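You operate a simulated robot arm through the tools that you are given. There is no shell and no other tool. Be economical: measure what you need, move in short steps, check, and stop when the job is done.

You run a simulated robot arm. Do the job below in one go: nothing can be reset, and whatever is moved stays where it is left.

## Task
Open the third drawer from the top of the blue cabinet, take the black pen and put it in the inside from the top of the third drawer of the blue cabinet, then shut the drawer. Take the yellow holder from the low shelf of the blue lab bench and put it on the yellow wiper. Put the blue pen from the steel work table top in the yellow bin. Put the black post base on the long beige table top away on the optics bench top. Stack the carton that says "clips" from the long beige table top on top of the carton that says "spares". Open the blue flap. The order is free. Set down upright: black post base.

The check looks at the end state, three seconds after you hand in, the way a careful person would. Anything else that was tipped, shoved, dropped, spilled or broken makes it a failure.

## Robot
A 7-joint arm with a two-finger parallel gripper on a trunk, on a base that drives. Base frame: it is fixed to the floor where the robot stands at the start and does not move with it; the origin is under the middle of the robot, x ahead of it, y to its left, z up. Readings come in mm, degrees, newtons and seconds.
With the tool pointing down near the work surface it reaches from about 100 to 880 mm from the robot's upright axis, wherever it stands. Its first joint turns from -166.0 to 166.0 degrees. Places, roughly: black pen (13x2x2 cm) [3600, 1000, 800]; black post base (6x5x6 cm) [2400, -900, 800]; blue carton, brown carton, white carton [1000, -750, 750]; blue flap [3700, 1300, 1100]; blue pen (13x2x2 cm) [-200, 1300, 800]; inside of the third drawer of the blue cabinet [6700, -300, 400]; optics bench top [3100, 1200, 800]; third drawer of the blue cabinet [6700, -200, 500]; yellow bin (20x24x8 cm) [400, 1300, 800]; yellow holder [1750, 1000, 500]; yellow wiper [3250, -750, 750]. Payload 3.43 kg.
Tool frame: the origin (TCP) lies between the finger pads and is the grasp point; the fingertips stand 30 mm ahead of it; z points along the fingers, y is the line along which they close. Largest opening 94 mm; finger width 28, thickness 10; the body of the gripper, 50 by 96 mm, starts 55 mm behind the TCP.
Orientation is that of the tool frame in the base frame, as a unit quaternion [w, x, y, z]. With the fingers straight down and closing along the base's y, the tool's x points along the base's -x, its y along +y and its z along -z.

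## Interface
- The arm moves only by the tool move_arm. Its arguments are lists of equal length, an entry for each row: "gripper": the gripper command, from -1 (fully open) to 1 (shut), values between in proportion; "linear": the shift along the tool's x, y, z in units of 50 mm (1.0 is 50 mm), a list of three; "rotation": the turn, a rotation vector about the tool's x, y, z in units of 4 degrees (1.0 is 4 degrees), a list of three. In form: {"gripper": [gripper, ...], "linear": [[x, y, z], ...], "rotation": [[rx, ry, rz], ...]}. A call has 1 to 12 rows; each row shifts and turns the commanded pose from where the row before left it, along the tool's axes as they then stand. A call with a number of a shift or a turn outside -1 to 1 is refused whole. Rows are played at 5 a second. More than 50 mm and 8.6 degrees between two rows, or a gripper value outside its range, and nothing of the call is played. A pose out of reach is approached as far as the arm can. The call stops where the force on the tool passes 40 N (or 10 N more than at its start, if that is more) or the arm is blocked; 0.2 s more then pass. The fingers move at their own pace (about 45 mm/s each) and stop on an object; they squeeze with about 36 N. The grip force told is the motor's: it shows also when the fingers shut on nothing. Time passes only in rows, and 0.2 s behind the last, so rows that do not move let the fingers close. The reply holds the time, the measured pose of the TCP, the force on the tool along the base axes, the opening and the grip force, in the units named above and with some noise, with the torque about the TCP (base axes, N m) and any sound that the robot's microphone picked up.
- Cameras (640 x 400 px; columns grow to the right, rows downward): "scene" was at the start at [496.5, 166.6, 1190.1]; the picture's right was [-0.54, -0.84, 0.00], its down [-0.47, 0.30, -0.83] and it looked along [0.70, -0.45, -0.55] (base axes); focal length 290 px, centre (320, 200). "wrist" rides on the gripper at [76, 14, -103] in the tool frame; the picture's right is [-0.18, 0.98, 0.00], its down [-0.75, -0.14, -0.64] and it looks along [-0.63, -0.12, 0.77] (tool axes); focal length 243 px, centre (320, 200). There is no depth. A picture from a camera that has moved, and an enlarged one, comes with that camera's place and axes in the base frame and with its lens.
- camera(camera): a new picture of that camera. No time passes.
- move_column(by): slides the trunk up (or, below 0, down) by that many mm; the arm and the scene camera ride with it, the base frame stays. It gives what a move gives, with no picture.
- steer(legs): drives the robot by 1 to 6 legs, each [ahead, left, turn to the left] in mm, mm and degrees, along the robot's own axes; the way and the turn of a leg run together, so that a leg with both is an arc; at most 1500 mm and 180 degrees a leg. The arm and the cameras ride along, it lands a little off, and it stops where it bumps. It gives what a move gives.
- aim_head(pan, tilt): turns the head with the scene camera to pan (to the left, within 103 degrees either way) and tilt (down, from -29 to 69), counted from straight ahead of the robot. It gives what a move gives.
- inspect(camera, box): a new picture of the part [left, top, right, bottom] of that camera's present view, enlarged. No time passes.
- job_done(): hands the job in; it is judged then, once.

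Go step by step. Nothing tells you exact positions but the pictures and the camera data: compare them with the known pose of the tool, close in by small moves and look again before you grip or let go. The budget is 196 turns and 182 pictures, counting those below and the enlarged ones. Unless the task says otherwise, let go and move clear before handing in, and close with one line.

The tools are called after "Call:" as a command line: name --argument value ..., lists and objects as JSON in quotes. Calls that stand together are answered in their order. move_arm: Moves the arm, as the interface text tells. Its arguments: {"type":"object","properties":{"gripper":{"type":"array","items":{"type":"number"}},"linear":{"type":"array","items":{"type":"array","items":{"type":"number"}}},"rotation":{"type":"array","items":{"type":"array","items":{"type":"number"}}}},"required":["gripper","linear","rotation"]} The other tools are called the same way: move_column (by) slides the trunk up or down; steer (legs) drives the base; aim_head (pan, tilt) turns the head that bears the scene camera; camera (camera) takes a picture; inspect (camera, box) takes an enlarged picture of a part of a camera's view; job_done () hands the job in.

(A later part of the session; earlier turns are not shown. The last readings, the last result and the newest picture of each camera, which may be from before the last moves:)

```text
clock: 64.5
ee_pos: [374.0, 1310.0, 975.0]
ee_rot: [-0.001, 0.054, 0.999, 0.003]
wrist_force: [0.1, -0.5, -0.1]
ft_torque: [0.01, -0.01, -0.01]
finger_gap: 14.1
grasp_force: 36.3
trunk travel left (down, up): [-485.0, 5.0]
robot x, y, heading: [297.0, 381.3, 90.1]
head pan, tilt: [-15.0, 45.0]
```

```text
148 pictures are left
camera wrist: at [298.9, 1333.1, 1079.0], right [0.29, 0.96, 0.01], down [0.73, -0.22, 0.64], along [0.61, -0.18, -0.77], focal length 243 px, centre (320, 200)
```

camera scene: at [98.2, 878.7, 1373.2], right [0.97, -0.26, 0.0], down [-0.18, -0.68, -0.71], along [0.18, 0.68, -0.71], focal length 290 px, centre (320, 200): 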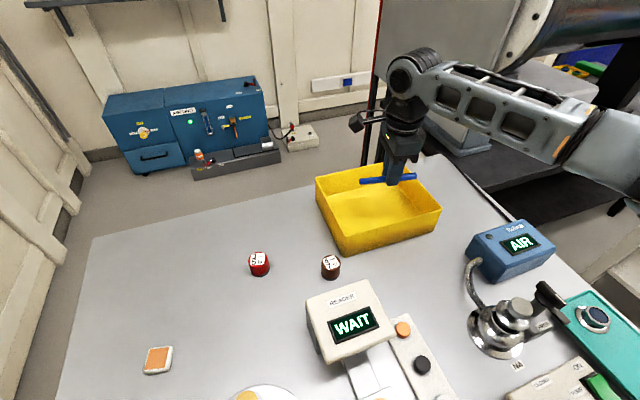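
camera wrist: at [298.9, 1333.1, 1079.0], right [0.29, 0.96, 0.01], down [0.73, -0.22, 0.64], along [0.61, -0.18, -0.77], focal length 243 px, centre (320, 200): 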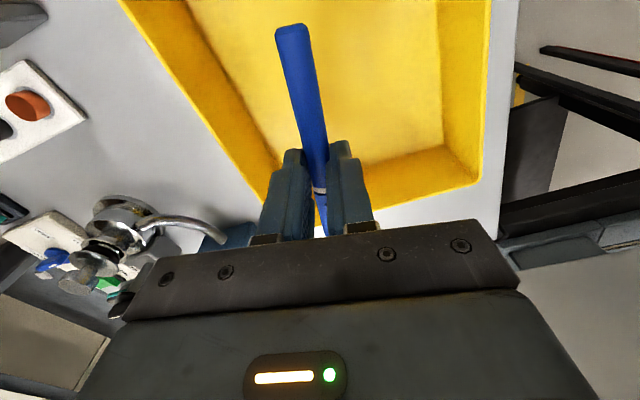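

The pen hangs over the bin, slightly right of and short of its centre (350, 1335). I correct, lower and release.

Call:
move_arm --gripper '[1, 1, 1, 1]' --linear '[[0.48, 0.3, 0], [0, 0, 0.7], [0, 0, 0.7], [0, 0, 0.6]]' --rotation '[[0, 0, 0], [0, 0, 0], [0, 0, 0], [0, 0, 0]]'

Call:
camera --camera "wrist"

Call:
camera --camera "scene"

```text
clock: 65.5
ee_pos: [350.9, 1328.7, 875.3]
ee_rot: [0.0, 0.054, 0.999, 0.003]
wrist_force: [0.3, 0.3, -0.5]
ft_torque: [0.02, -0.01, 0.01]
finger_gap: 14.2
grasp_force: 35.6
trunk travel left (down, up): [-485.0, 5.0]
robot x, y, heading: [292.2, 377.9, 90.3]
head pan, tilt: [-15.0, 45.0]
```

```text
147 pictures are left
camera wrist: at [276.9, 1351.4, 978.8], right [0.29, 0.96, 0.01], down [0.73, -0.23, 0.64], along [0.61, -0.18, -0.77], focal length 243 px, centre (320, 200)
```

wrist: 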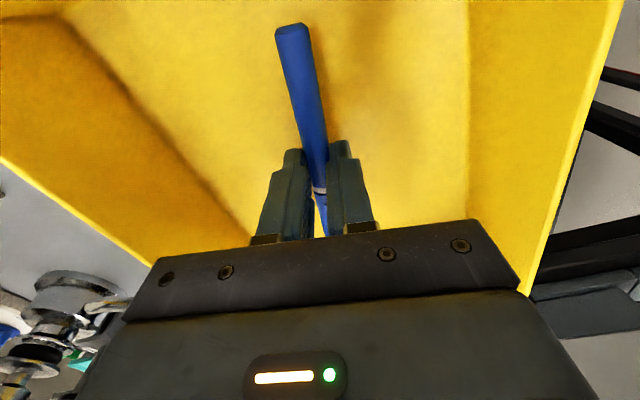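

```text
146 pictures are left
camera scene: at [98.8, 878.7, 1373.3], right [0.97, -0.26, 0.0], down [-0.18, -0.68, -0.71], along [0.18, 0.68, -0.71], focal length 290 px, centre (320, 200)
```

scene: 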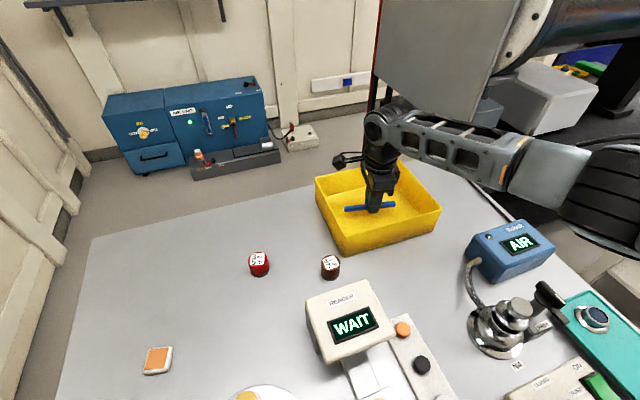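

The pen is well inside the bin. I lower a little, release, and rise.

Call:
move_arm --gripper '[1, 0.2, 0.2, 0.2, 0.2, 0.2, 0.2]' --linear '[[0, 0, 0.24], [0, 0, 0], [0, 0, 0], [0, 0, 0], [0, 0, -0.7], [0, 0, -0.7], [0, 0, -0.7]]' --rotation '[[0, 0, 0], [0, 0, 0], [0, 0, 0], [0, 0, 0], [0, 0, 0], [0, 0, 0], [0, 0, 0]]'

Call:
camera --camera "wrist"

```text
clock: 67.1
ee_pos: [350.0, 1328.6, 968.3]
ee_rot: [-0.001, 0.054, 0.999, 0.003]
wrist_force: [0.2, -0.4, -0.3]
ft_torque: [0.01, 0.01, 0.03]
finger_gap: 37.6
grasp_force: 0.1
trunk travel left (down, up): [-485.0, 5.0]
robot x, y, heading: [295.9, 379.5, 90.1]
head pan, tilt: [-15.0, 45.0]
```

```text
145 pictures are left
camera wrist: at [276.2, 1351.2, 1071.9], right [0.29, 0.96, 0.0], down [0.73, -0.22, 0.64], along [0.61, -0.18, -0.77], focal length 243 px, centre (320, 200)
```

wrist: 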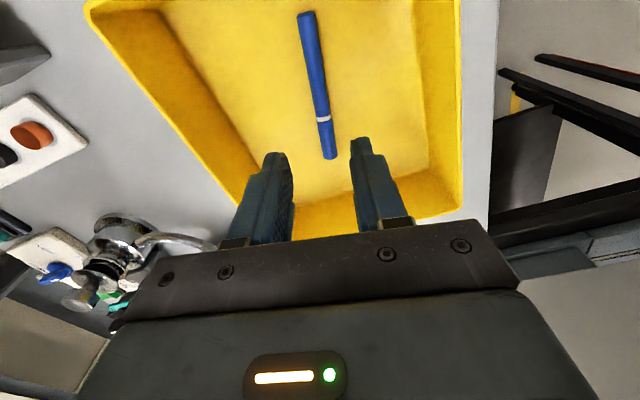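

The blue pen lies in the bin. Next the cartons: back off, pull the arm in, and turn to the beige table.

Call:
steer --legs '[[-390, 0, 0]]'

Call:
move_arm --gripper '[-1, -1, -1, -1, -1, -1, -1, -1]' --linear '[[0, -0.95, 0], [0, -0.95, 0], [0, -0.95, 0], [0, -0.95, 0], [0, -0.95, 0], [0, -0.95, 0], [0, -0.95, 0], [0, -0.95, 0]]' --rotation '[[0, 0, -1], [0, 0, -1], [0, 0, 0], [0, 0, 0], [0, 0, 0], [0, 0, 0], [0, 0, 0], [0, 0, 0]]'

```text
clock: 69.5
ee_pos: [349.4, 938.8, 968.1]
ee_rot: [-0.001, 0.053, 0.999, 0.003]
wrist_force: [0.5, 0.4, 0.0]
ft_torque: [0.0, -0.01, 0.0]
finger_gap: 37.5
grasp_force: 0.1
trunk travel left (down, up): [-485.0, 5.0]
robot x, y, heading: [294.8, -10.2, 90.0]
head pan, tilt: [-15.0, 45.0]
```

```text
clock: 71.3
ee_pos: [352.6, 556.8, 967.9]
ee_rot: [0.0, -0.018, 1.0, 0.002]
wrist_force: [-0.1, 0.5, -1.0]
ft_torque: [-0.01, -0.03, 0.0]
finger_gap: 93.8
grasp_force: 0.1
trunk travel left (down, up): [-485.0, 5.0]
robot x, y, heading: [295.1, -11.9, 90.2]
head pan, tilt: [-15.0, 45.0]
```

Call:
steer --legs '[[0, -750, 0], [0, 0, -90], [0, 0, -90]]'

Call:
aim_head --pan -15 --tilt 40

Call:
camera --camera "scene"

```text
clock: 83.0
ee_pos: [998.1, -577.9, 967.5]
ee_rot: [0.003, 1.0, 0.025, 0.001]
wrist_force: [-0.4, -1.1, -0.3]
ft_torque: [-0.01, -0.02, 0.0]
finger_gap: 94.1
grasp_force: 0.1
trunk travel left (down, up): [-485.0, 5.0]
robot x, y, heading: [1045.5, -9.3, -88.6]
head pan, tilt: [-15.0, 45.0]
```

```text
clock: 83.7
ee_pos: [996.6, -578.3, 966.6]
ee_rot: [0.002, 1.0, 0.025, 0.0]
wrist_force: [0.4, 0.2, -1.4]
ft_torque: [0.0, 0.0, 0.02]
finger_gap: 94.3
grasp_force: 0.1
trunk travel left (down, up): [-485.0, 5.0]
robot x, y, heading: [1043.9, -7.7, -88.9]
head pan, tilt: [-15.0, 40.0]
```

```text
144 pictures are left
camera scene: at [1247.8, -508.7, 1380.5], right [-0.97, 0.24, 0.0], down [0.15, 0.62, -0.77], along [-0.18, -0.74, -0.64], focal length 290 px, centre (320, 200)
```

scene: 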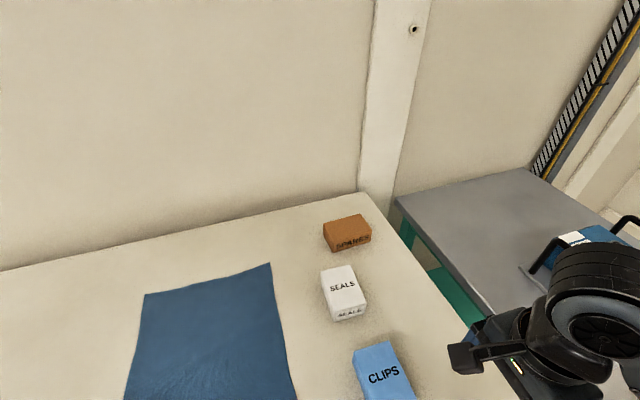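

Clips is near (1094, -675) and spares near (1046, -985). I move 70 mm closer and look down more steeply.

Call:
steer --legs '[[70, 0, -1]]'

Call:
aim_head --pan -15 --tilt 62

Call:
camera --camera "scene"

Call:
camera --camera "wrist"

```text
clock: 84.7
ee_pos: [987.8, -646.1, 968.1]
ee_rot: [0.002, 1.0, 0.017, 0.0]
wrist_force: [0.7, 0.2, 0.6]
ft_torque: [0.01, 0.01, 0.0]
finger_gap: 94.1
grasp_force: 0.0
trunk travel left (down, up): [-485.0, 5.0]
robot x, y, heading: [1045.4, -79.7, -89.8]
head pan, tilt: [-15.0, 40.0]
```

```text
clock: 85.5
ee_pos: [989.9, -647.0, 968.1]
ee_rot: [0.002, 1.0, 0.017, 0.0]
wrist_force: [0.6, 0.3, -0.6]
ft_torque: [0.01, 0.01, 0.01]
finger_gap: 94.3
grasp_force: 0.2
trunk travel left (down, up): [-485.0, 5.0]
robot x, y, heading: [1046.9, -80.9, -89.8]
head pan, tilt: [-15.0, 62.0]
```

```text
143 pictures are left
camera scene: at [1245.3, -562.9, 1351.5], right [-0.97, 0.26, 0.0], down [0.23, 0.85, -0.47], along [-0.12, -0.45, -0.88], focal length 290 px, centre (320, 200)
```

scene: 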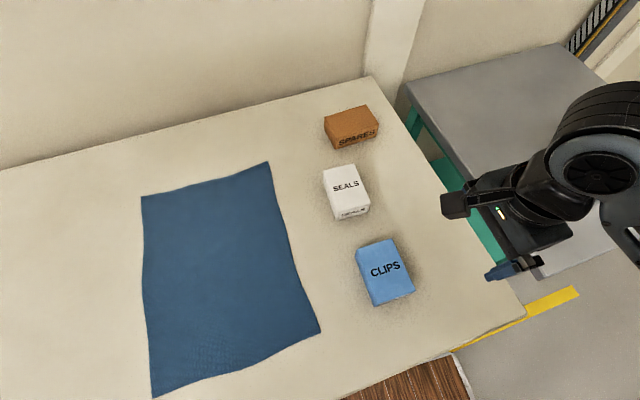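

```text
142 pictures are left
camera wrist: at [1065.2, -657.5, 1070.5], right [-0.15, -0.99, 0.01], down [-0.76, 0.12, 0.64], along [-0.63, 0.09, -0.77], focal length 243 px, centre (320, 200)
```

wrist: 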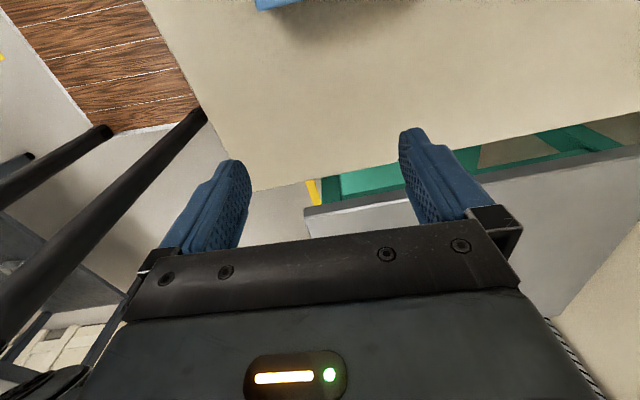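

Clips is about 75 (x) × 92 (y) mm, centred near (1098, -670); spares is about 110 × 65, centred near (1046, -1015). I turn the tool to close along x, above clips.

Call:
move_arm --gripper '[-1, -1, -1, -1, -1, -1, -1, -1, -1, -1, -1, -1]' --linear '[[0.72, 0.15, 0], [0.72, 0.15, 0], [0.72, 0.2, 0], [0, 0, 0], [0, 0, 0], [0, 0, 0], [0, 0, 0], [0, 0, 0], [0, 0, 0], [0, 0, 0], [0, 0, 0], [0, 0, 0]]' --rotation '[[0, 0, -1], [0, 0, -1], [0, 0, -1], [0, 0, -1], [0, 0, -1], [0, 0, -1], [0, 0, -1], [0, 0, -1], [0, 0, -1], [0, 0, -1], [0, 0, -1], [0, 0, -1]]'

Call:
move_arm --gripper '[-1, -1, -1, -1, -1, -1, -1, -1, -1, -1]' --linear '[[0, 0, 0], [0, 0, 0], [0, 0, 0], [0, 0, 0], [0, 0, 0], [0, 0, 0], [0, 0, 0], [0, 0, 0], [0, 0, 0], [0, 0, 0]]' --rotation '[[0, 0, -1], [0, 0, -1], [0, 0, -1], [0, 0, -1], [0, 0, -1], [0, 0, -1], [0, 0, -1], [0, 0, -1], [0, 0, -1], [0, 0, -1]]'

Call:
camera --camera "wrist"

Call:
camera --camera "scene"

```text
clock: 88.1
ee_pos: [1097.8, -660.6, 967.6]
ee_rot: [0.003, 0.907, 0.422, -0.001]
wrist_force: [-0.5, -0.1, 0.0]
ft_torque: [-0.01, 0.0, -0.01]
finger_gap: 94.1
grasp_force: 0.1
trunk travel left (down, up): [-485.0, 5.0]
robot x, y, heading: [1046.2, -78.0, -90.0]
head pan, tilt: [-15.0, 62.0]
```

```text
clock: 90.3
ee_pos: [1098.5, -661.5, 966.9]
ee_rot: [0.002, 0.708, 0.707, -0.003]
wrist_force: [0.5, 0.5, 0.3]
ft_torque: [-0.01, -0.06, -0.01]
finger_gap: 94.0
grasp_force: 0.0
trunk travel left (down, up): [-485.0, 5.0]
robot x, y, heading: [1039.3, -78.4, -89.8]
head pan, tilt: [-15.0, 62.0]
```

```text
141 pictures are left
camera wrist: at [1113.0, -583.5, 1070.1], right [0.98, -0.19, 0.0], down [-0.14, -0.75, 0.65], along [-0.12, -0.63, -0.76], focal length 243 px, centre (320, 200)
```

wrist: 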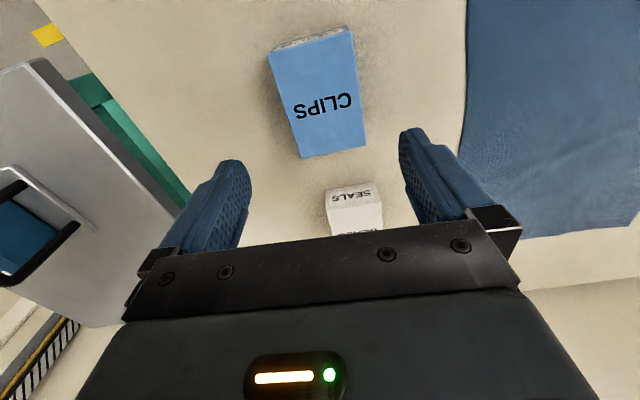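

```text
140 pictures are left
camera scene: at [1245.3, -562.9, 1351.5], right [-0.97, 0.26, 0.0], down [0.23, 0.85, -0.47], along [-0.12, -0.45, -0.88], focal length 290 px, centre (320, 200)
```

scene: 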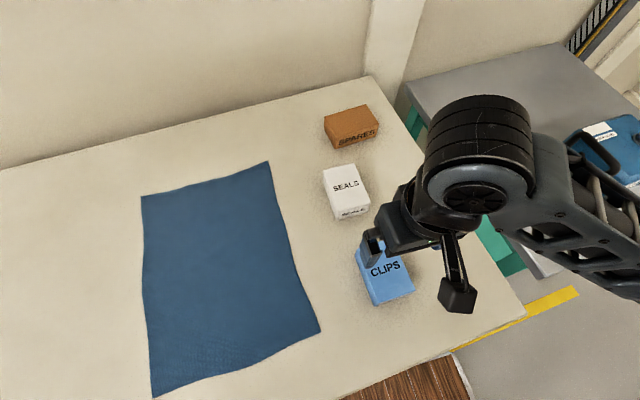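

The tool is centred over clips. I descend to grip it mid-height.

Call:
move_arm --gripper '[-1, -1, -1]' --linear '[[0, 0.03, 0.9], [0, 0, 0.9], [0, 0, 0.5]]' --rotation '[[0, 0, 0], [0, 0, 0], [0, 0, 0]]'

Call:
camera --camera "wrist"

Call:
inspect --camera "scene" --box '[320, 180, 480, 320]'

```text
clock: 91.1
ee_pos: [1099.2, -662.0, 851.8]
ee_rot: [0.002, 0.707, 0.707, -0.002]
wrist_force: [1.1, -0.3, 0.4]
ft_torque: [-0.02, 0.0, 0.02]
finger_gap: 93.9
grasp_force: 0.1
trunk travel left (down, up): [-485.0, 5.0]
robot x, y, heading: [1045.8, -78.3, -89.8]
head pan, tilt: [-15.0, 62.0]
```

```text
139 pictures are left
camera wrist: at [1114.9, -583.9, 954.9], right [0.98, -0.19, 0.0], down [-0.14, -0.75, 0.65], along [-0.12, -0.64, -0.76], focal length 243 px, centre (320, 200)
```

wrist: 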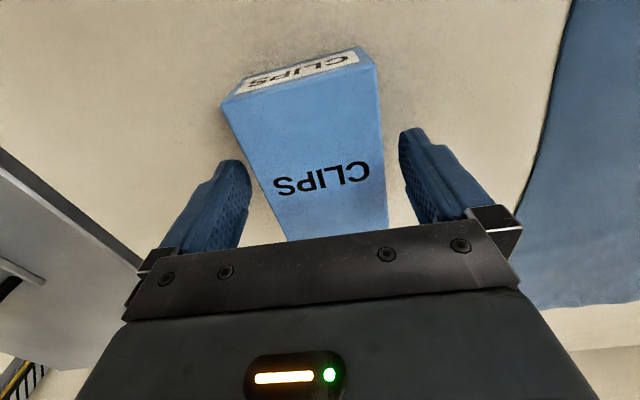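

```text
2.86 times, centred on (400, 250) of scene
camera zoom: at [1245.2, -562.9, 1351.5], right [-0.97, 0.26, 0.0], down [0.23, 0.85, -0.47], along [-0.12, -0.45, -0.88], focal length 830 px, centre (91, 57)
```

zoom: 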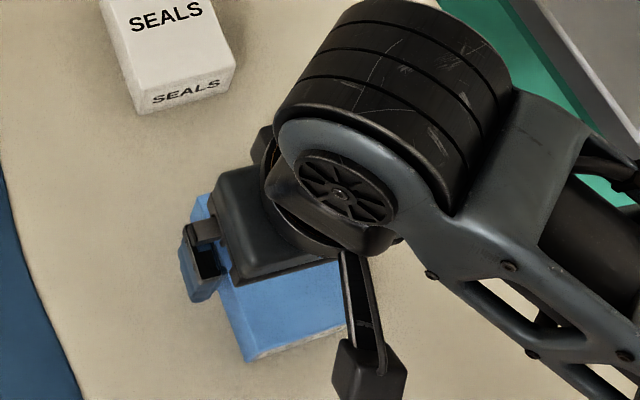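

Call:
move_arm --gripper '[-1, -1, -1, -1]' --linear '[[0, -0.08, 0], [0, 0, 0.2], [0, 0, 0.2], [0, 0, 0.2]]' --rotation '[[0, 0, 0], [0, 0, 0], [0, 0, 0], [0, 0, 0]]'

Call:
camera --camera "wrist"

```text
clock: 92.1
ee_pos: [1095.3, -662.8, 830.5]
ee_rot: [0.003, 0.707, 0.707, -0.003]
wrist_force: [-2.2, 8.3, 19.9]
ft_torque: [0.43, 0.01, 0.01]
finger_gap: 93.9
grasp_force: 0.1
trunk travel left (down, up): [-485.0, 5.0]
robot x, y, heading: [1041.7, -80.1, -89.9]
head pan, tilt: [-15.0, 62.0]
stopped in row 4: the force on the tool passed its limit at 56 N (the readings are from after the stop); the commanded pose is now the measured one
```

```text
137 pictures are left
camera wrist: at [1110.5, -583.6, 932.7], right [0.98, -0.19, 0.0], down [-0.14, -0.75, 0.65], along [-0.12, -0.64, -0.76], focal length 243 px, centre (320, 200)
```

wrist: 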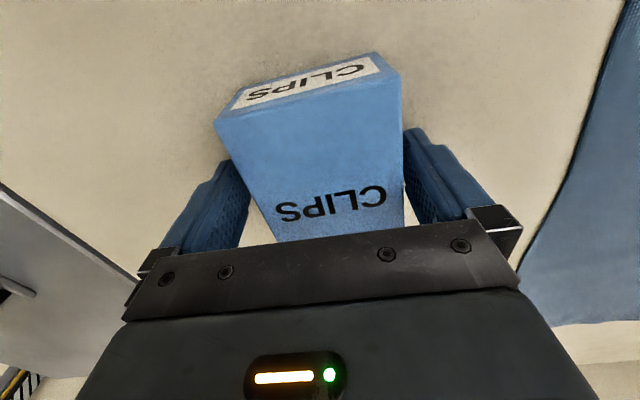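

The fingertips reached the table (z≈800) on either side of the carton. I lift a few mm and close.

Call:
move_arm --gripper '[-1, 1, 1, 1, 1]' --linear '[[0, 0, -0.12], [0, 0, 0], [0, 0, 0], [0, 0, 0], [0, 0, 0]]' --rotation '[[0, 0, 0], [0, 0, 0], [0, 0, 0], [0, 0, 0], [0, 0, 0]]'

Call:
move_arm --gripper '[1, 1, 1, 1]' --linear '[[0, 0, -0.4], [0, 0, -0.8], [0, 0, -0.9], [0, 0, -0.6]]' --rotation '[[0, 0, 0], [0, 0, 0], [0, 0, 0], [0, 0, 0]]'

Call:
camera --camera "wrist"

Call:
camera --camera "scene"

```text
clock: 93.3
ee_pos: [1094.5, -662.5, 835.6]
ee_rot: [0.003, 0.708, 0.706, -0.002]
wrist_force: [0.0, -0.1, -0.3]
ft_torque: [0.01, 0.03, 0.01]
finger_gap: 74.3
grasp_force: 36.0
trunk travel left (down, up): [-485.0, 5.0]
robot x, y, heading: [1044.2, -78.4, -90.0]
head pan, tilt: [-15.0, 62.0]
```

```text
clock: 94.3
ee_pos: [1095.2, -661.7, 969.9]
ee_rot: [0.003, 0.709, 0.705, -0.003]
wrist_force: [0.6, 0.4, -1.1]
ft_torque: [0.0, 0.04, 0.01]
finger_gap: 74.0
grasp_force: 35.6
trunk travel left (down, up): [-485.0, 5.0]
robot x, y, heading: [1044.6, -76.8, -89.9]
head pan, tilt: [-15.0, 62.0]
```

```text
136 pictures are left
camera wrist: at [1110.4, -583.8, 1072.2], right [0.98, -0.19, 0.0], down [-0.15, -0.75, 0.65], along [-0.12, -0.64, -0.76], focal length 243 px, centre (320, 200)
```

wrist: 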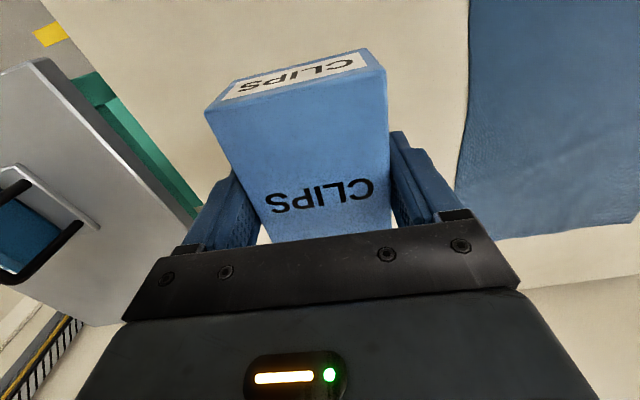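

```text
135 pictures are left
camera scene: at [1245.7, -563.3, 1351.2], right [-0.97, 0.26, 0.0], down [0.23, 0.85, -0.47], along [-0.12, -0.45, -0.88], focal length 290 px, centre (320, 200)
```

scene: 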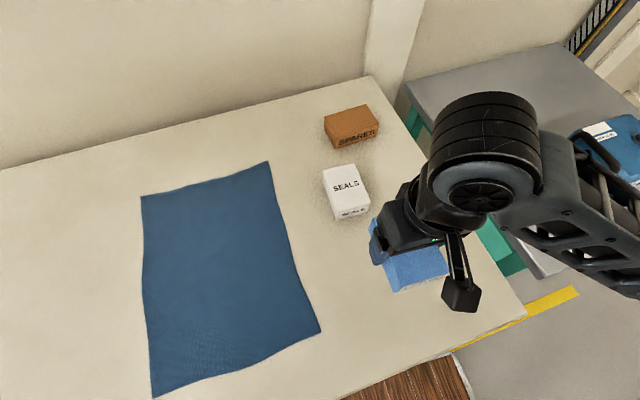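

Clips is held (74 mm wide). I carry it over spares at about (1052, -1002), then look.

Call:
move_arm --gripper '[1, 1, 1, 1, 1, 1, 1, 1]' --linear '[[-0.85, -0.107, 0], [-0.85, -0.107, 0], [-0.85, -0.107, 0], [-0.85, -0.107, 0], [-0.85, -0.107, 0], [-0.85, -0.107, 0], [-0.85, -0.107, 0], [-0.85, -0.107, 0]]' --rotation '[[0, 0, 0], [0, 0, 0], [0, 0, 0], [0, 0, 0], [0, 0, 0], [0, 0, 0], [0, 0, 0], [0, 0, 0]]'

Call:
camera --camera "wrist"

Call:
inspect --camera "scene" --box '[280, 60, 440, 180]'

```text
clock: 96.1
ee_pos: [1051.9, -1000.3, 974.6]
ee_rot: [0.003, 0.708, 0.707, -0.003]
wrist_force: [-0.5, -0.7, -0.3]
ft_torque: [0.02, -0.04, -0.04]
finger_gap: 73.8
grasp_force: 35.7
trunk travel left (down, up): [-485.0, 5.0]
robot x, y, heading: [1048.5, -80.2, -89.8]
head pan, tilt: [-15.0, 62.0]
```

```text
134 pictures are left
camera wrist: at [1066.8, -923.1, 1076.7], right [0.98, -0.19, 0.0], down [-0.14, -0.75, 0.65], along [-0.12, -0.64, -0.76], focal length 243 px, centre (320, 200)
```

wrist: 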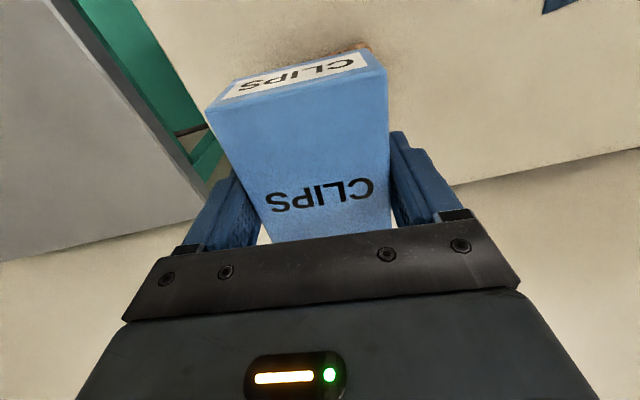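

```text
3.33 times, centred on (360, 120) of scene
camera zoom: at [1245.1, -562.7, 1351.5], right [-0.97, 0.26, 0.0], down [0.23, 0.85, -0.47], along [-0.12, -0.45, -0.88], focal length 968 px, centre (187, 467)
```

zoom: 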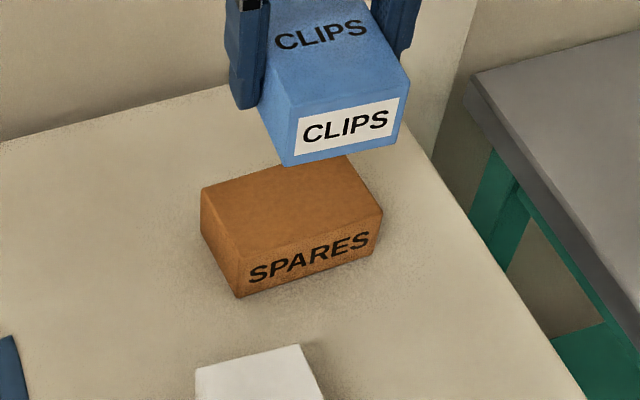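

Clips hangs right above spares (top at about z 850). I lower it in shrinking steps until it just touches.

Call:
move_arm --gripper '[1, 1, 1]' --linear '[[-0.04, 0.08, 0.6], [0, 0, 0.6], [0, 0, 0.4]]' --rotation '[[0, 0, 0], [0, 0, 0], [0, 0, 0]]'

Call:
inspect --camera "scene" --box '[280, 60, 440, 180]'

```text
clock: 96.9
ee_pos: [1055.9, -1004.2, 892.4]
ee_rot: [0.003, 0.708, 0.706, -0.004]
wrist_force: [0.6, 0.0, -1.1]
ft_torque: [-0.05, 0.02, -0.01]
finger_gap: 73.9
grasp_force: 35.7
trunk travel left (down, up): [-485.0, 5.0]
robot x, y, heading: [1044.0, -78.5, -89.7]
head pan, tilt: [-15.0, 62.0]
```

```text
3.33 times, centred on (360, 120) of scene
camera zoom: at [1245.2, -562.9, 1351.5], right [-0.97, 0.26, 0.0], down [0.23, 0.85, -0.47], along [-0.12, -0.45, -0.88], focal length 968 px, centre (187, 467)
```

zoom: 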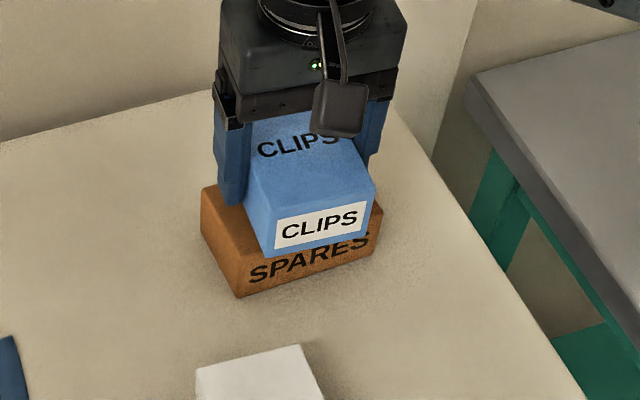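

Call:
move_arm --gripper '[1, 1, 1, 1]' --linear '[[0, 0, 0.06], [0, 0, 0.05], [0, 0, 0.05], [0, 0, 0]]' --rotation '[[0, 0, 0], [0, 0, 0], [0, 0, 0], [0, 0, 0]]'

Call:
inspect --camera "scene" --box '[310, 80, 410, 155]'

```text
clock: 97.9
ee_pos: [1056.2, -1002.8, 884.4]
ee_rot: [0.003, 0.708, 0.707, -0.003]
wrist_force: [-0.1, -0.3, 0.0]
ft_torque: [0.0, 0.0, 0.01]
finger_gap: 73.9
grasp_force: 35.8
trunk travel left (down, up): [-485.0, 5.0]
robot x, y, heading: [1046.8, -81.3, -89.7]
head pan, tilt: [-15.0, 62.0]
```

```text
5.33 times, centred on (360, 118) of scene
camera zoom: at [1245.3, -562.9, 1351.5], right [-0.97, 0.26, 0.0], down [0.23, 0.85, -0.47], along [-0.12, -0.45, -0.88], focal length 1549 px, centre (107, 640)
```

zoom: 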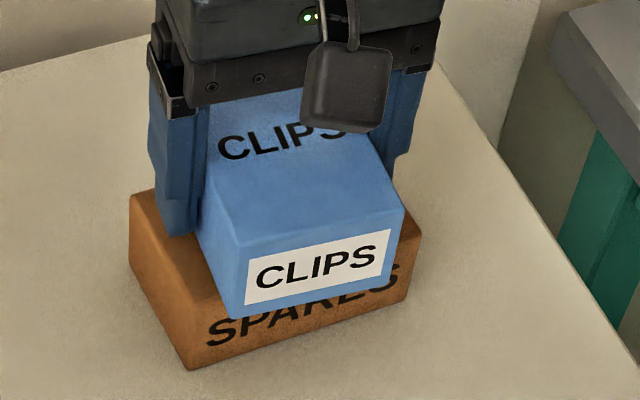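

Call:
move_arm --gripper '[1, 1, 1, 1]' --linear '[[0, 0, 0.04], [0, 0, 0.04], [0, 0, 0.04], [0, 0, 0]]' --rotation '[[0, 0, 0], [0, 0, 0], [0, 0, 0], [0, 0, 0]]'

Call:
move_arm --gripper '[1, 1, 1]' --linear '[[0, 0, 0.04], [0, 0, 0.04], [0, 0, 0]]' --rotation '[[0, 0, 0], [0, 0, 0], [0, 0, 0]]'

```text
clock: 98.9
ee_pos: [1055.8, -1005.4, 881.1]
ee_rot: [0.003, 0.708, 0.706, -0.004]
wrist_force: [-0.2, 2.8, 14.6]
ft_torque: [0.12, -0.02, 0.08]
finger_gap: 74.0
grasp_force: 36.2
trunk travel left (down, up): [-485.0, 5.0]
robot x, y, heading: [1044.4, -78.3, -89.9]
head pan, tilt: [-15.0, 62.0]
```

```text
clock: 99.7
ee_pos: [1056.0, -1004.5, 876.6]
ee_rot: [0.006, 0.708, 0.706, -0.004]
wrist_force: [2.7, -2.6, 39.0]
ft_torque: [-0.04, -0.09, 0.26]
finger_gap: 74.1
grasp_force: 36.1
trunk travel left (down, up): [-485.0, 5.0]
robot x, y, heading: [1048.1, -82.2, -89.9]
head pan, tilt: [-15.0, 62.0]
```

Contact. I ease up, open and rise.

Call:
move_arm --gripper '[1, -1, -1, -1, -1, -1, -1, -1]' --linear '[[0, 0, -0.05], [0, 0, 0], [0, 0, 0], [0, 0, 0], [0, 0, -0.4], [0, 0, -0.6], [0, 0, -0.6], [0, 0, -0.6]]' --rotation '[[0, 0, 0], [0, 0, 0], [0, 0, 0], [0, 0, 0], [0, 0, 0], [0, 0, 0], [0, 0, 0], [0, 0, 0]]'

Call:
inspect --camera "scene" --box '[280, 60, 440, 180]'

```text
clock: 101.5
ee_pos: [1056.5, -1003.0, 987.9]
ee_rot: [0.004, 0.708, 0.706, -0.003]
wrist_force: [0.0, -0.6, 0.8]
ft_torque: [-0.01, 0.02, 0.01]
finger_gap: 93.9
grasp_force: 0.0
trunk travel left (down, up): [-485.0, 5.0]
robot x, y, heading: [1048.8, -79.4, -89.6]
head pan, tilt: [-15.0, 62.0]
```

```text
3.33 times, centred on (360, 120) of scene
camera zoom: at [1245.4, -563.0, 1351.4], right [-0.97, 0.26, 0.0], down [0.23, 0.85, -0.47], along [-0.12, -0.45, -0.88], focal length 968 px, centre (187, 467)
```

zoom: 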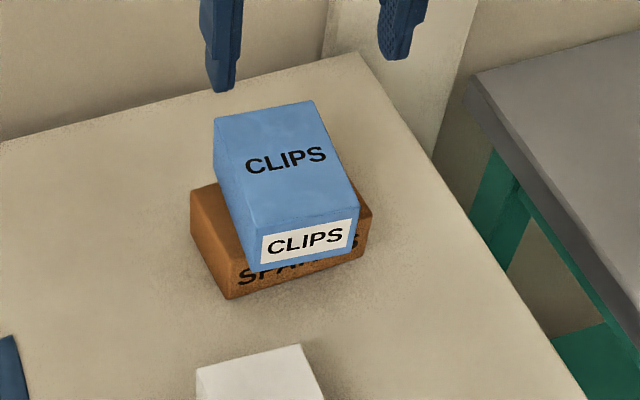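

Clips is stacked on spares. I pull in the arm and drive along the table to the post base.

Call:
move_arm --gripper '[-1, -1, -1, -1, -1, -1, -1]' --linear '[[0.95, 0, 0], [0.95, 0, 0], [0.95, 0, 0], [0.95, 0, 0], [0.95, 0, 0], [0.95, 0, 0], [0.95, 0, 0]]' --rotation '[[0, 0, 0], [0, 0, 0], [0, 0, 0], [0, 0, 0], [0, 0, 0], [0, 0, 0], [0, 0, 0]]'

Call:
steer --legs '[[-60, 0, 0], [0, 1300, 0]]'

Call:
aim_head --pan 0 --tilt 50

Call:
camera --camera "scene"

```text
clock: 103.1
ee_pos: [1057.0, -672.9, 984.8]
ee_rot: [0.003, 0.708, 0.706, -0.002]
wrist_force: [-0.2, -0.7, 0.1]
ft_torque: [0.01, 0.0, -0.01]
finger_gap: 94.0
grasp_force: 0.0
trunk travel left (down, up): [-485.0, 5.0]
robot x, y, heading: [1043.5, -78.0, -90.0]
head pan, tilt: [-15.0, 62.0]
```

```text
clock: 110.2
ee_pos: [2360.8, -610.6, 986.0]
ee_rot: [0.003, 0.71, 0.704, -0.003]
wrist_force: [-0.4, -0.4, 0.0]
ft_torque: [-0.02, 0.02, 0.04]
finger_gap: 93.8
grasp_force: 0.1
trunk travel left (down, up): [-485.0, 5.0]
robot x, y, heading: [2352.4, -15.4, -90.0]
head pan, tilt: [-15.0, 62.0]
```

```text
clock: 111.0
ee_pos: [2362.4, -610.3, 984.7]
ee_rot: [0.002, 0.71, 0.704, -0.004]
wrist_force: [0.2, -0.3, -0.4]
ft_torque: [-0.03, 0.0, 0.01]
finger_gap: 94.0
grasp_force: 0.0
trunk travel left (down, up): [-485.0, 5.0]
robot x, y, heading: [2355.6, -18.2, -89.8]
head pan, tilt: [0.0, 50.0]
```

```text
129 pictures are left
camera scene: at [2566.3, -516.8, 1366.3], right [-1.0, 0.0, 0.0], down [0.0, 0.77, -0.64], along [0.0, -0.64, -0.77], focal length 290 px, centre (320, 200)
```

scene: 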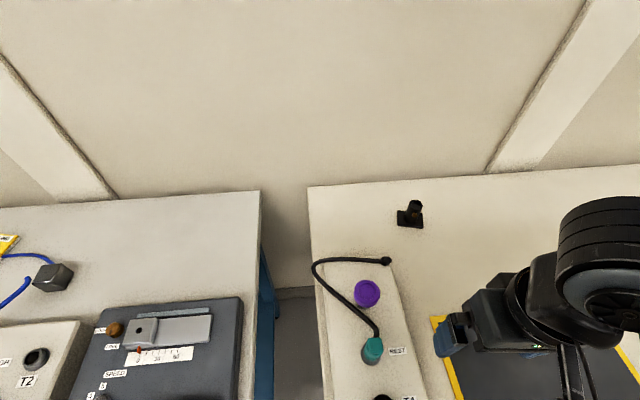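

Call:
inspect --camera "scene" --box '[370, 180, 450, 240]'

Call:
inspect --camera "scene" --box '[300, 230, 460, 400]'

Call:
aim_head --pan -20 --tilt 60

Call:
camera --camera "scene"

```text
6.67 times, centred on (410, 210) of scene
camera zoom: at [2566.3, -516.8, 1366.3], right [-1.0, 0.0, 0.0], down [0.0, 0.77, -0.64], along [0.0, -0.64, -0.77], focal length 1937 px, centre (-280, 133)
```

zoom: 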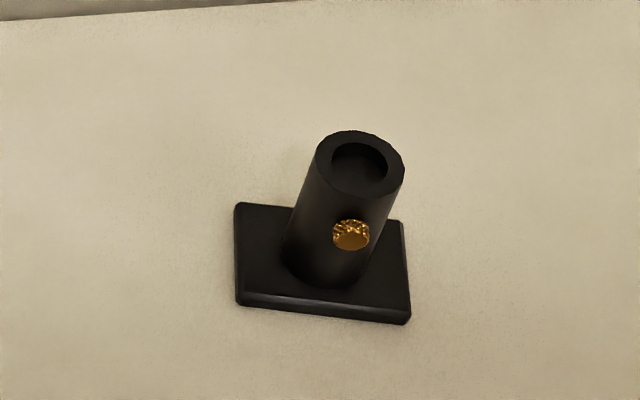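

```text
2.35 times, centred on (380, 315) of scene
camera zoom: at [2566.3, -516.8, 1366.3], right [-1.0, 0.0, 0.0], down [0.0, 0.77, -0.64], along [0.0, -0.64, -0.77], focal length 684 px, centre (179, -71)
```

zoom: 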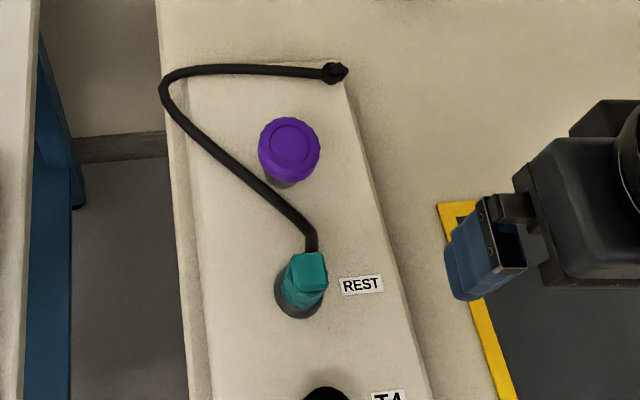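

```text
clock: 111.8
ee_pos: [2361.9, -610.8, 985.2]
ee_rot: [0.004, 0.709, 0.705, -0.003]
wrist_force: [1.1, 0.4, 0.7]
ft_torque: [0.0, -0.01, 0.01]
finger_gap: 94.3
grasp_force: 0.0
trunk travel left (down, up): [-485.0, 5.0]
robot x, y, heading: [2349.1, -18.3, -89.8]
head pan, tilt: [-20.0, 60.0]
```

```text
126 pictures are left
camera scene: at [2543.6, -502.4, 1353.8], right [-0.94, 0.34, 0.0], down [0.3, 0.81, -0.5], along [-0.17, -0.47, -0.87], focal length 290 px, centre (320, 200)
```

scene: 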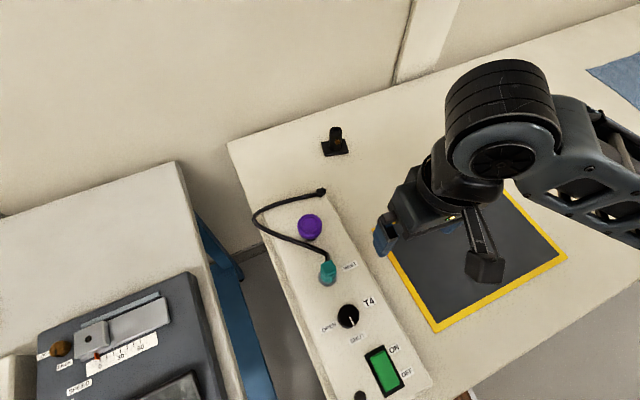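

The post base's axis is at about (2351, -925) with its knob facing the front, so closing along x is right. I move above it.

Call:
move_arm --gripper '[-1, -1, -1, -1, -1, -1, -1]' --linear '[[-0.9, -0.03, 0], [-0.9, -0.03, 0], [-0.9, -0.03, 0], [-0.9, -0.03, 0], [-0.9, -0.03, 0], [-0.9, -0.03, 0], [-0.88, -0.03, 0]]' --rotation '[[0, 0, 0], [0, 0, 0], [0, 0, 0], [0, 0, 0], [0, 0, 0], [0, 0, 0], [0, 0, 0]]'

Call:
move_arm --gripper '[-0.5, -0.5]' --linear '[[0, 0, 0.8], [0, 0, 0.8]]' --rotation '[[0, 0, 0], [0, 0, 0]]'

Call:
camera --camera "wrist"

Call:
inspect --camera "scene" --box '[260, 60, 460, 200]'

```text
clock: 113.5
ee_pos: [2348.1, -925.4, 987.6]
ee_rot: [0.003, 0.71, 0.704, -0.003]
wrist_force: [0.5, 0.4, 0.3]
ft_torque: [0.01, -0.04, 0.01]
finger_gap: 93.8
grasp_force: 0.0
trunk travel left (down, up): [-485.0, 5.0]
robot x, y, heading: [2350.6, -15.5, -89.9]
head pan, tilt: [-20.0, 60.0]
```

```text
clock: 114.0
ee_pos: [2347.4, -924.4, 908.6]
ee_rot: [0.004, 0.71, 0.705, -0.003]
wrist_force: [0.0, 0.8, 0.6]
ft_torque: [-0.02, 0.04, -0.04]
finger_gap: 70.5
grasp_force: 0.1
trunk travel left (down, up): [-485.0, 5.0]
robot x, y, heading: [2354.0, -18.2, -90.0]
head pan, tilt: [-20.0, 60.0]
```

```text
125 pictures are left
camera wrist: at [2362.7, -846.6, 1010.8], right [0.98, -0.19, 0.0], down [-0.15, -0.75, 0.65], along [-0.12, -0.64, -0.76], focal length 243 px, centre (320, 200)
```

wrist: 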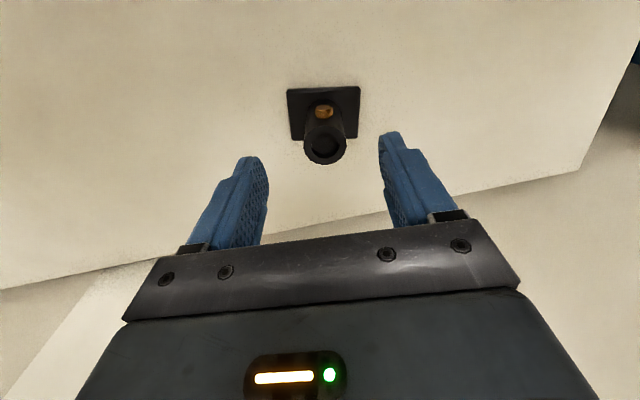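

```text
2.86 times, centred on (360, 130) of scene
camera zoom: at [2543.5, -502.3, 1353.9], right [-0.94, 0.34, 0.0], down [0.3, 0.81, -0.5], along [-0.17, -0.47, -0.87], focal length 830 px, centre (206, 400)
```

zoom: 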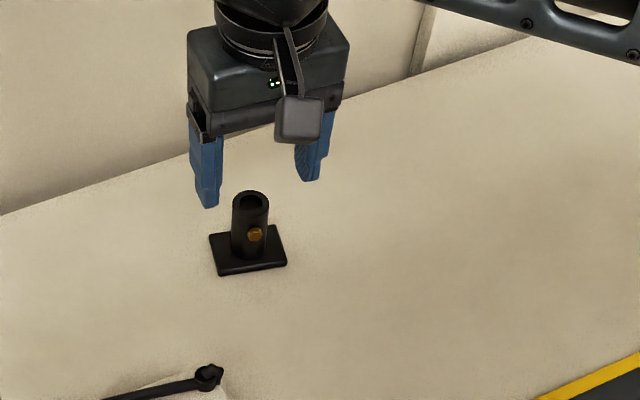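

Call:
move_arm --gripper '[-0.5, -0.5, -0.5, 1, 1, 1, 1]' --linear '[[-0.03, 0.09, 0.4], [0, 0, 0.4], [0, 0, 0.42], [0, 0, 0], [0, 0, 0], [0, 0, 0], [0, 0, 0]]' --rotation '[[0, 0, 0], [0, 0, 0], [0, 0, 0], [0, 0, 0], [0, 0, 0], [0, 0, 0], [0, 0, 0]]'

Call:
inspect --camera "scene" --box '[260, 60, 460, 200]'

```text
clock: 115.7
ee_pos: [2353.4, -925.7, 846.9]
ee_rot: [0.003, 0.709, 0.705, -0.002]
wrist_force: [1.2, -0.5, 0.6]
ft_torque: [-0.01, -0.06, 0.06]
finger_gap: 28.9
grasp_force: 36.3
trunk travel left (down, up): [-485.0, 5.0]
robot x, y, heading: [2348.7, -14.7, -89.7]
head pan, tilt: [-20.0, 60.0]
```

```text
2.86 times, centred on (360, 130) of scene
camera zoom: at [2543.6, -502.4, 1353.7], right [-0.94, 0.34, 0.0], down [0.3, 0.81, -0.5], along [-0.17, -0.47, -0.87], focal length 830 px, centre (206, 400)
```

zoom: 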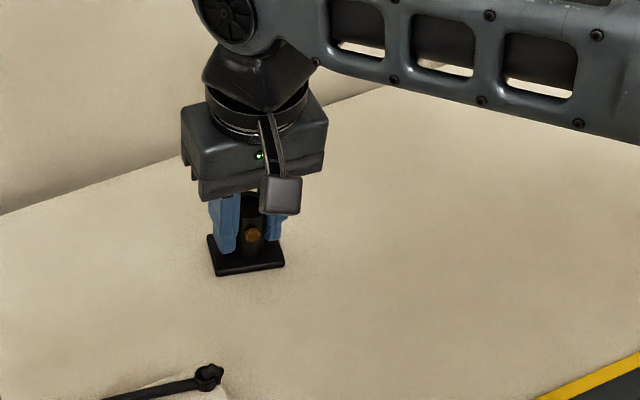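

Held (29 mm). I lift, pull in, and turn toward the far left to view the optics bench.

Call:
move_arm --gripper '[1, 1, 1, 1, 1, 1, 1, 1, 1, 1]' --linear '[[0, 0, -0.9], [0, 0, -0.9], [0, 0, -0.9], [0.95, 0, 0], [0.95, 0, 0], [0.95, 0, 0], [0.95, 0, 0], [0.95, 0, 0], [0.95, 0, 0], [0.95, 0, 0]]' --rotation '[[0, 0, 0], [0, 0, 0], [0, 0, 0], [0, 0, 0], [0, 0, 0], [0, 0, 0], [0, 0, 0], [0, 0, 0], [0, 0, 0], [0, 0, 0]]'

Call:
steer --legs '[[-60, 0, 0], [0, 0, 90]]'

Call:
aim_head --pan 45 --tilt 35

Call:
camera --camera "scene"

Call:
aim_head --pan 0 --tilt 25

Call:
camera --camera "scene"

```text
clock: 117.8
ee_pos: [2353.8, -593.1, 980.6]
ee_rot: [0.003, 0.71, 0.704, -0.003]
wrist_force: [0.4, 0.1, -0.4]
ft_torque: [0.0, -0.05, 0.0]
finger_gap: 28.2
grasp_force: 35.9
trunk travel left (down, up): [-485.0, 5.0]
robot x, y, heading: [2352.1, -16.0, -89.8]
head pan, tilt: [-20.0, 60.0]
```

```text
clock: 122.6
ee_pos: [2928.9, 45.7, 978.5]
ee_rot: [0.005, 0.003, 1.0, 0.0]
wrist_force: [0.3, 0.5, -0.7]
ft_torque: [-0.01, -0.01, -0.04]
finger_gap: 27.8
grasp_force: 35.5
trunk travel left (down, up): [-485.0, 5.0]
robot x, y, heading: [2356.6, 46.4, 0.0]
head pan, tilt: [-20.0, 60.0]
```

```text
clock: 124.0
ee_pos: [2927.7, 45.8, 978.6]
ee_rot: [0.004, 0.003, 1.0, 0.0]
wrist_force: [-0.2, -0.5, -1.8]
ft_torque: [0.0, -0.01, 0.0]
finger_gap: 27.8
grasp_force: 35.7
trunk travel left (down, up): [-485.0, 5.0]
robot x, y, heading: [2350.3, 45.8, 0.1]
head pan, tilt: [45.0, 35.0]
```

```text
122 pictures are left
camera scene: at [2836.3, 320.1, 1388.0], right [0.71, -0.71, 0.0], down [-0.41, -0.41, -0.82], along [0.58, 0.58, -0.57], focal length 290 px, centre (320, 200)
```

scene: 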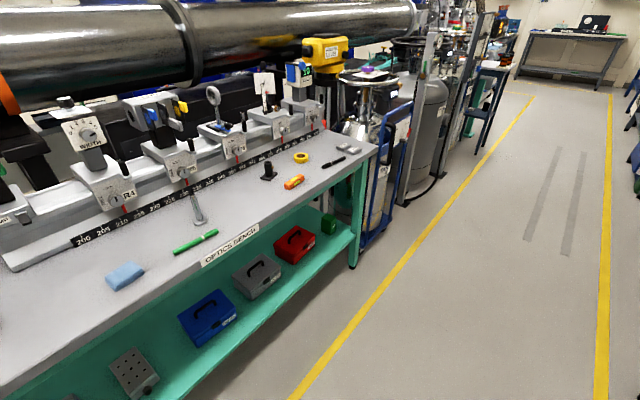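

```text
clock: 125.1
ee_pos: [2926.4, 46.5, 978.5]
ee_rot: [0.005, 0.003, 1.0, 0.0]
wrist_force: [-0.3, 0.9, -0.9]
ft_torque: [0.03, -0.01, 0.0]
finger_gap: 27.1
grasp_force: 36.0
trunk travel left (down, up): [-485.0, 5.0]
robot x, y, heading: [2351.8, 45.0, -0.0]
head pan, tilt: [0.0, 25.0]
```

```text
121 pictures are left
camera scene: at [2866.1, 258.0, 1403.8], right [0.0, -1.0, 0.0], down [-0.42, 0.0, -0.91], along [0.91, 0.0, -0.42], focal length 290 px, centre (320, 200)
```

scene: 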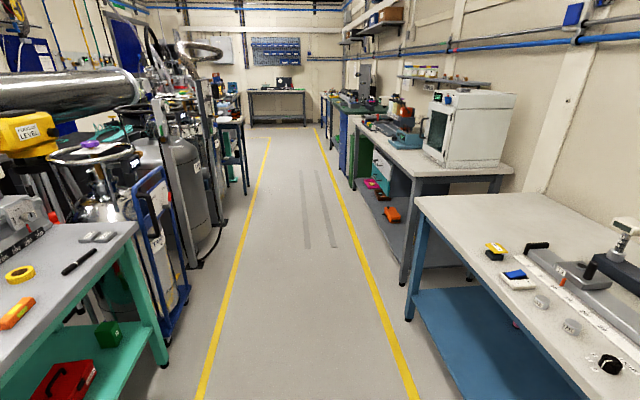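

The bench has free space near its front at about (3220, 1040). I drive there and turn to face it.

Call:
steer --legs '[[870, 215, 0], [0, 0, 94]]'

Call:
aim_head --pan 0 --tilt 50

Call:
camera --camera "scene"

Call:
camera --camera "wrist"

```text
clock: 133.8
ee_pos: [3176.6, 832.2, 979.7]
ee_rot: [-0.003, 0.73, -0.683, -0.003]
wrist_force: [0.0, 0.3, -1.4]
ft_torque: [0.0, -0.02, 0.02]
finger_gap: 27.5
grasp_force: 36.4
trunk travel left (down, up): [-485.0, 5.0]
robot x, y, heading: [3220.5, 258.5, 94.0]
head pan, tilt: [0.0, 25.0]
```

```text
clock: 134.7
ee_pos: [3176.6, 831.3, 977.6]
ee_rot: [-0.003, 0.73, -0.683, -0.003]
wrist_force: [0.6, -0.3, -0.7]
ft_torque: [-0.01, 0.02, 0.01]
finger_gap: 27.5
grasp_force: 36.3
trunk travel left (down, up): [-485.0, 5.0]
robot x, y, heading: [3219.6, 257.3, 94.2]
head pan, tilt: [0.0, 50.0]
```

```text
120 pictures are left
camera scene: at [2969.8, 738.9, 1366.4], right [1.0, 0.07, 0.0], down [0.06, -0.76, -0.64], along [-0.05, 0.64, -0.77], focal length 290 px, centre (320, 200)
```

scene: 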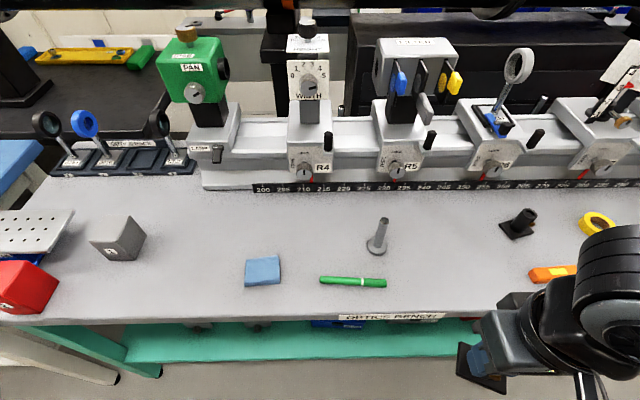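

```text
119 pictures are left
camera wrist: at [3167.9, 754.7, 1081.6], right [-0.99, 0.12, 0.0], down [0.09, 0.76, 0.65], along [0.08, 0.64, -0.76], focal length 243 px, centre (320, 200)
```

wrist: 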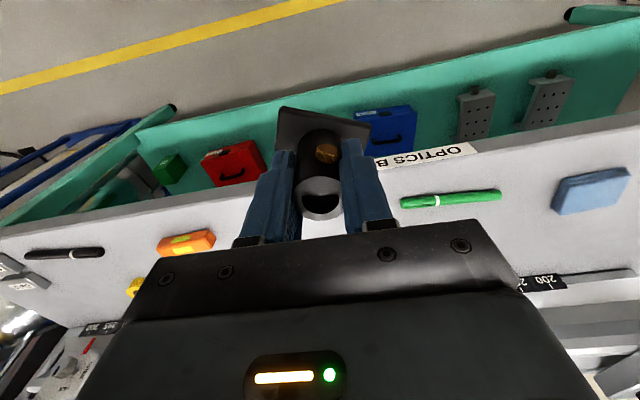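

The spot at (3235, 1045) is clear. I move over it and look before lowering.

Call:
move_arm --gripper '[1, 1, 1, 1, 1, 1]' --linear '[[-0.84, -0.29, 0], [-0.84, -0.29, 0], [-0.84, -0.29, 0], [-0.84, -0.29, 0], [-0.84, -0.29, 0], [0, 0, 0.8]]' --rotation '[[0, 0, 0], [0, 0, 0], [0, 0, 0], [0, 0, 0], [0, 0, 0], [0, 0, 0]]'

Call:
aim_head --pan -40 --tilt 48

Call:
camera --camera "scene"

```text
clock: 136.1
ee_pos: [3235.2, 1047.5, 940.7]
ee_rot: [-0.003, 0.73, -0.683, -0.003]
wrist_force: [-0.3, 0.1, -0.9]
ft_torque: [-0.02, 0.03, 0.0]
finger_gap: 27.4
grasp_force: 35.7
trunk travel left (down, up): [-485.0, 5.0]
robot x, y, heading: [3220.2, 256.1, 94.3]
head pan, tilt: [0.0, 50.0]
```

```text
clock: 137.2
ee_pos: [3233.9, 1047.0, 940.7]
ee_rot: [-0.003, 0.73, -0.683, -0.004]
wrist_force: [-0.4, 0.2, -1.7]
ft_torque: [0.01, 0.02, 0.01]
finger_gap: 27.0
grasp_force: 35.8
trunk travel left (down, up): [-485.0, 5.0]
robot x, y, heading: [3221.6, 256.3, 94.3]
head pan, tilt: [-40.0, 48.0]
```

```text
118 pictures are left
camera scene: at [3021.5, 726.1, 1369.0], right [0.81, -0.58, 0.0], down [-0.43, -0.6, -0.67], along [0.39, 0.54, -0.74], focal length 290 px, centre (320, 200)
```

scene: 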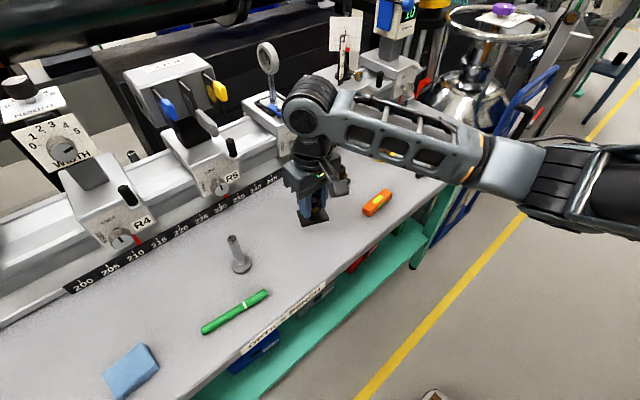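

Call:
move_arm --gripper '[1, 1, 1]' --linear '[[0, 0, 0.5], [0, 0, 0.4], [0, 0, 0.2]]' --rotation '[[0, 0, 0], [0, 0, 0], [0, 0, 0]]'

Call:
inspect --camera "scene" --box '[240, 130, 400, 250]'

```text
clock: 138.0
ee_pos: [3234.0, 1046.4, 884.6]
ee_rot: [-0.003, 0.73, -0.684, -0.004]
wrist_force: [-0.5, 0.1, -2.0]
ft_torque: [0.01, 0.0, 0.02]
finger_gap: 27.1
grasp_force: 36.2
trunk travel left (down, up): [-485.0, 5.0]
robot x, y, heading: [3222.2, 256.7, 94.3]
head pan, tilt: [-40.0, 48.0]
```

```text
3.33 times, centred on (320, 190) of scene
camera zoom: at [3021.6, 726.0, 1369.1], right [0.81, -0.59, 0.0], down [-0.43, -0.6, -0.67], along [0.39, 0.54, -0.74], focal length 968 px, centre (320, 233)
```

zoom: 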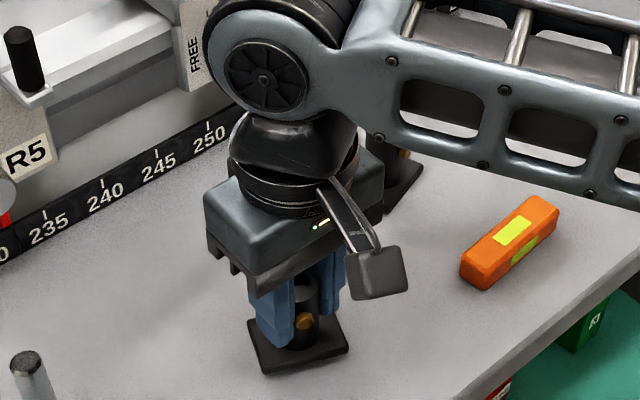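

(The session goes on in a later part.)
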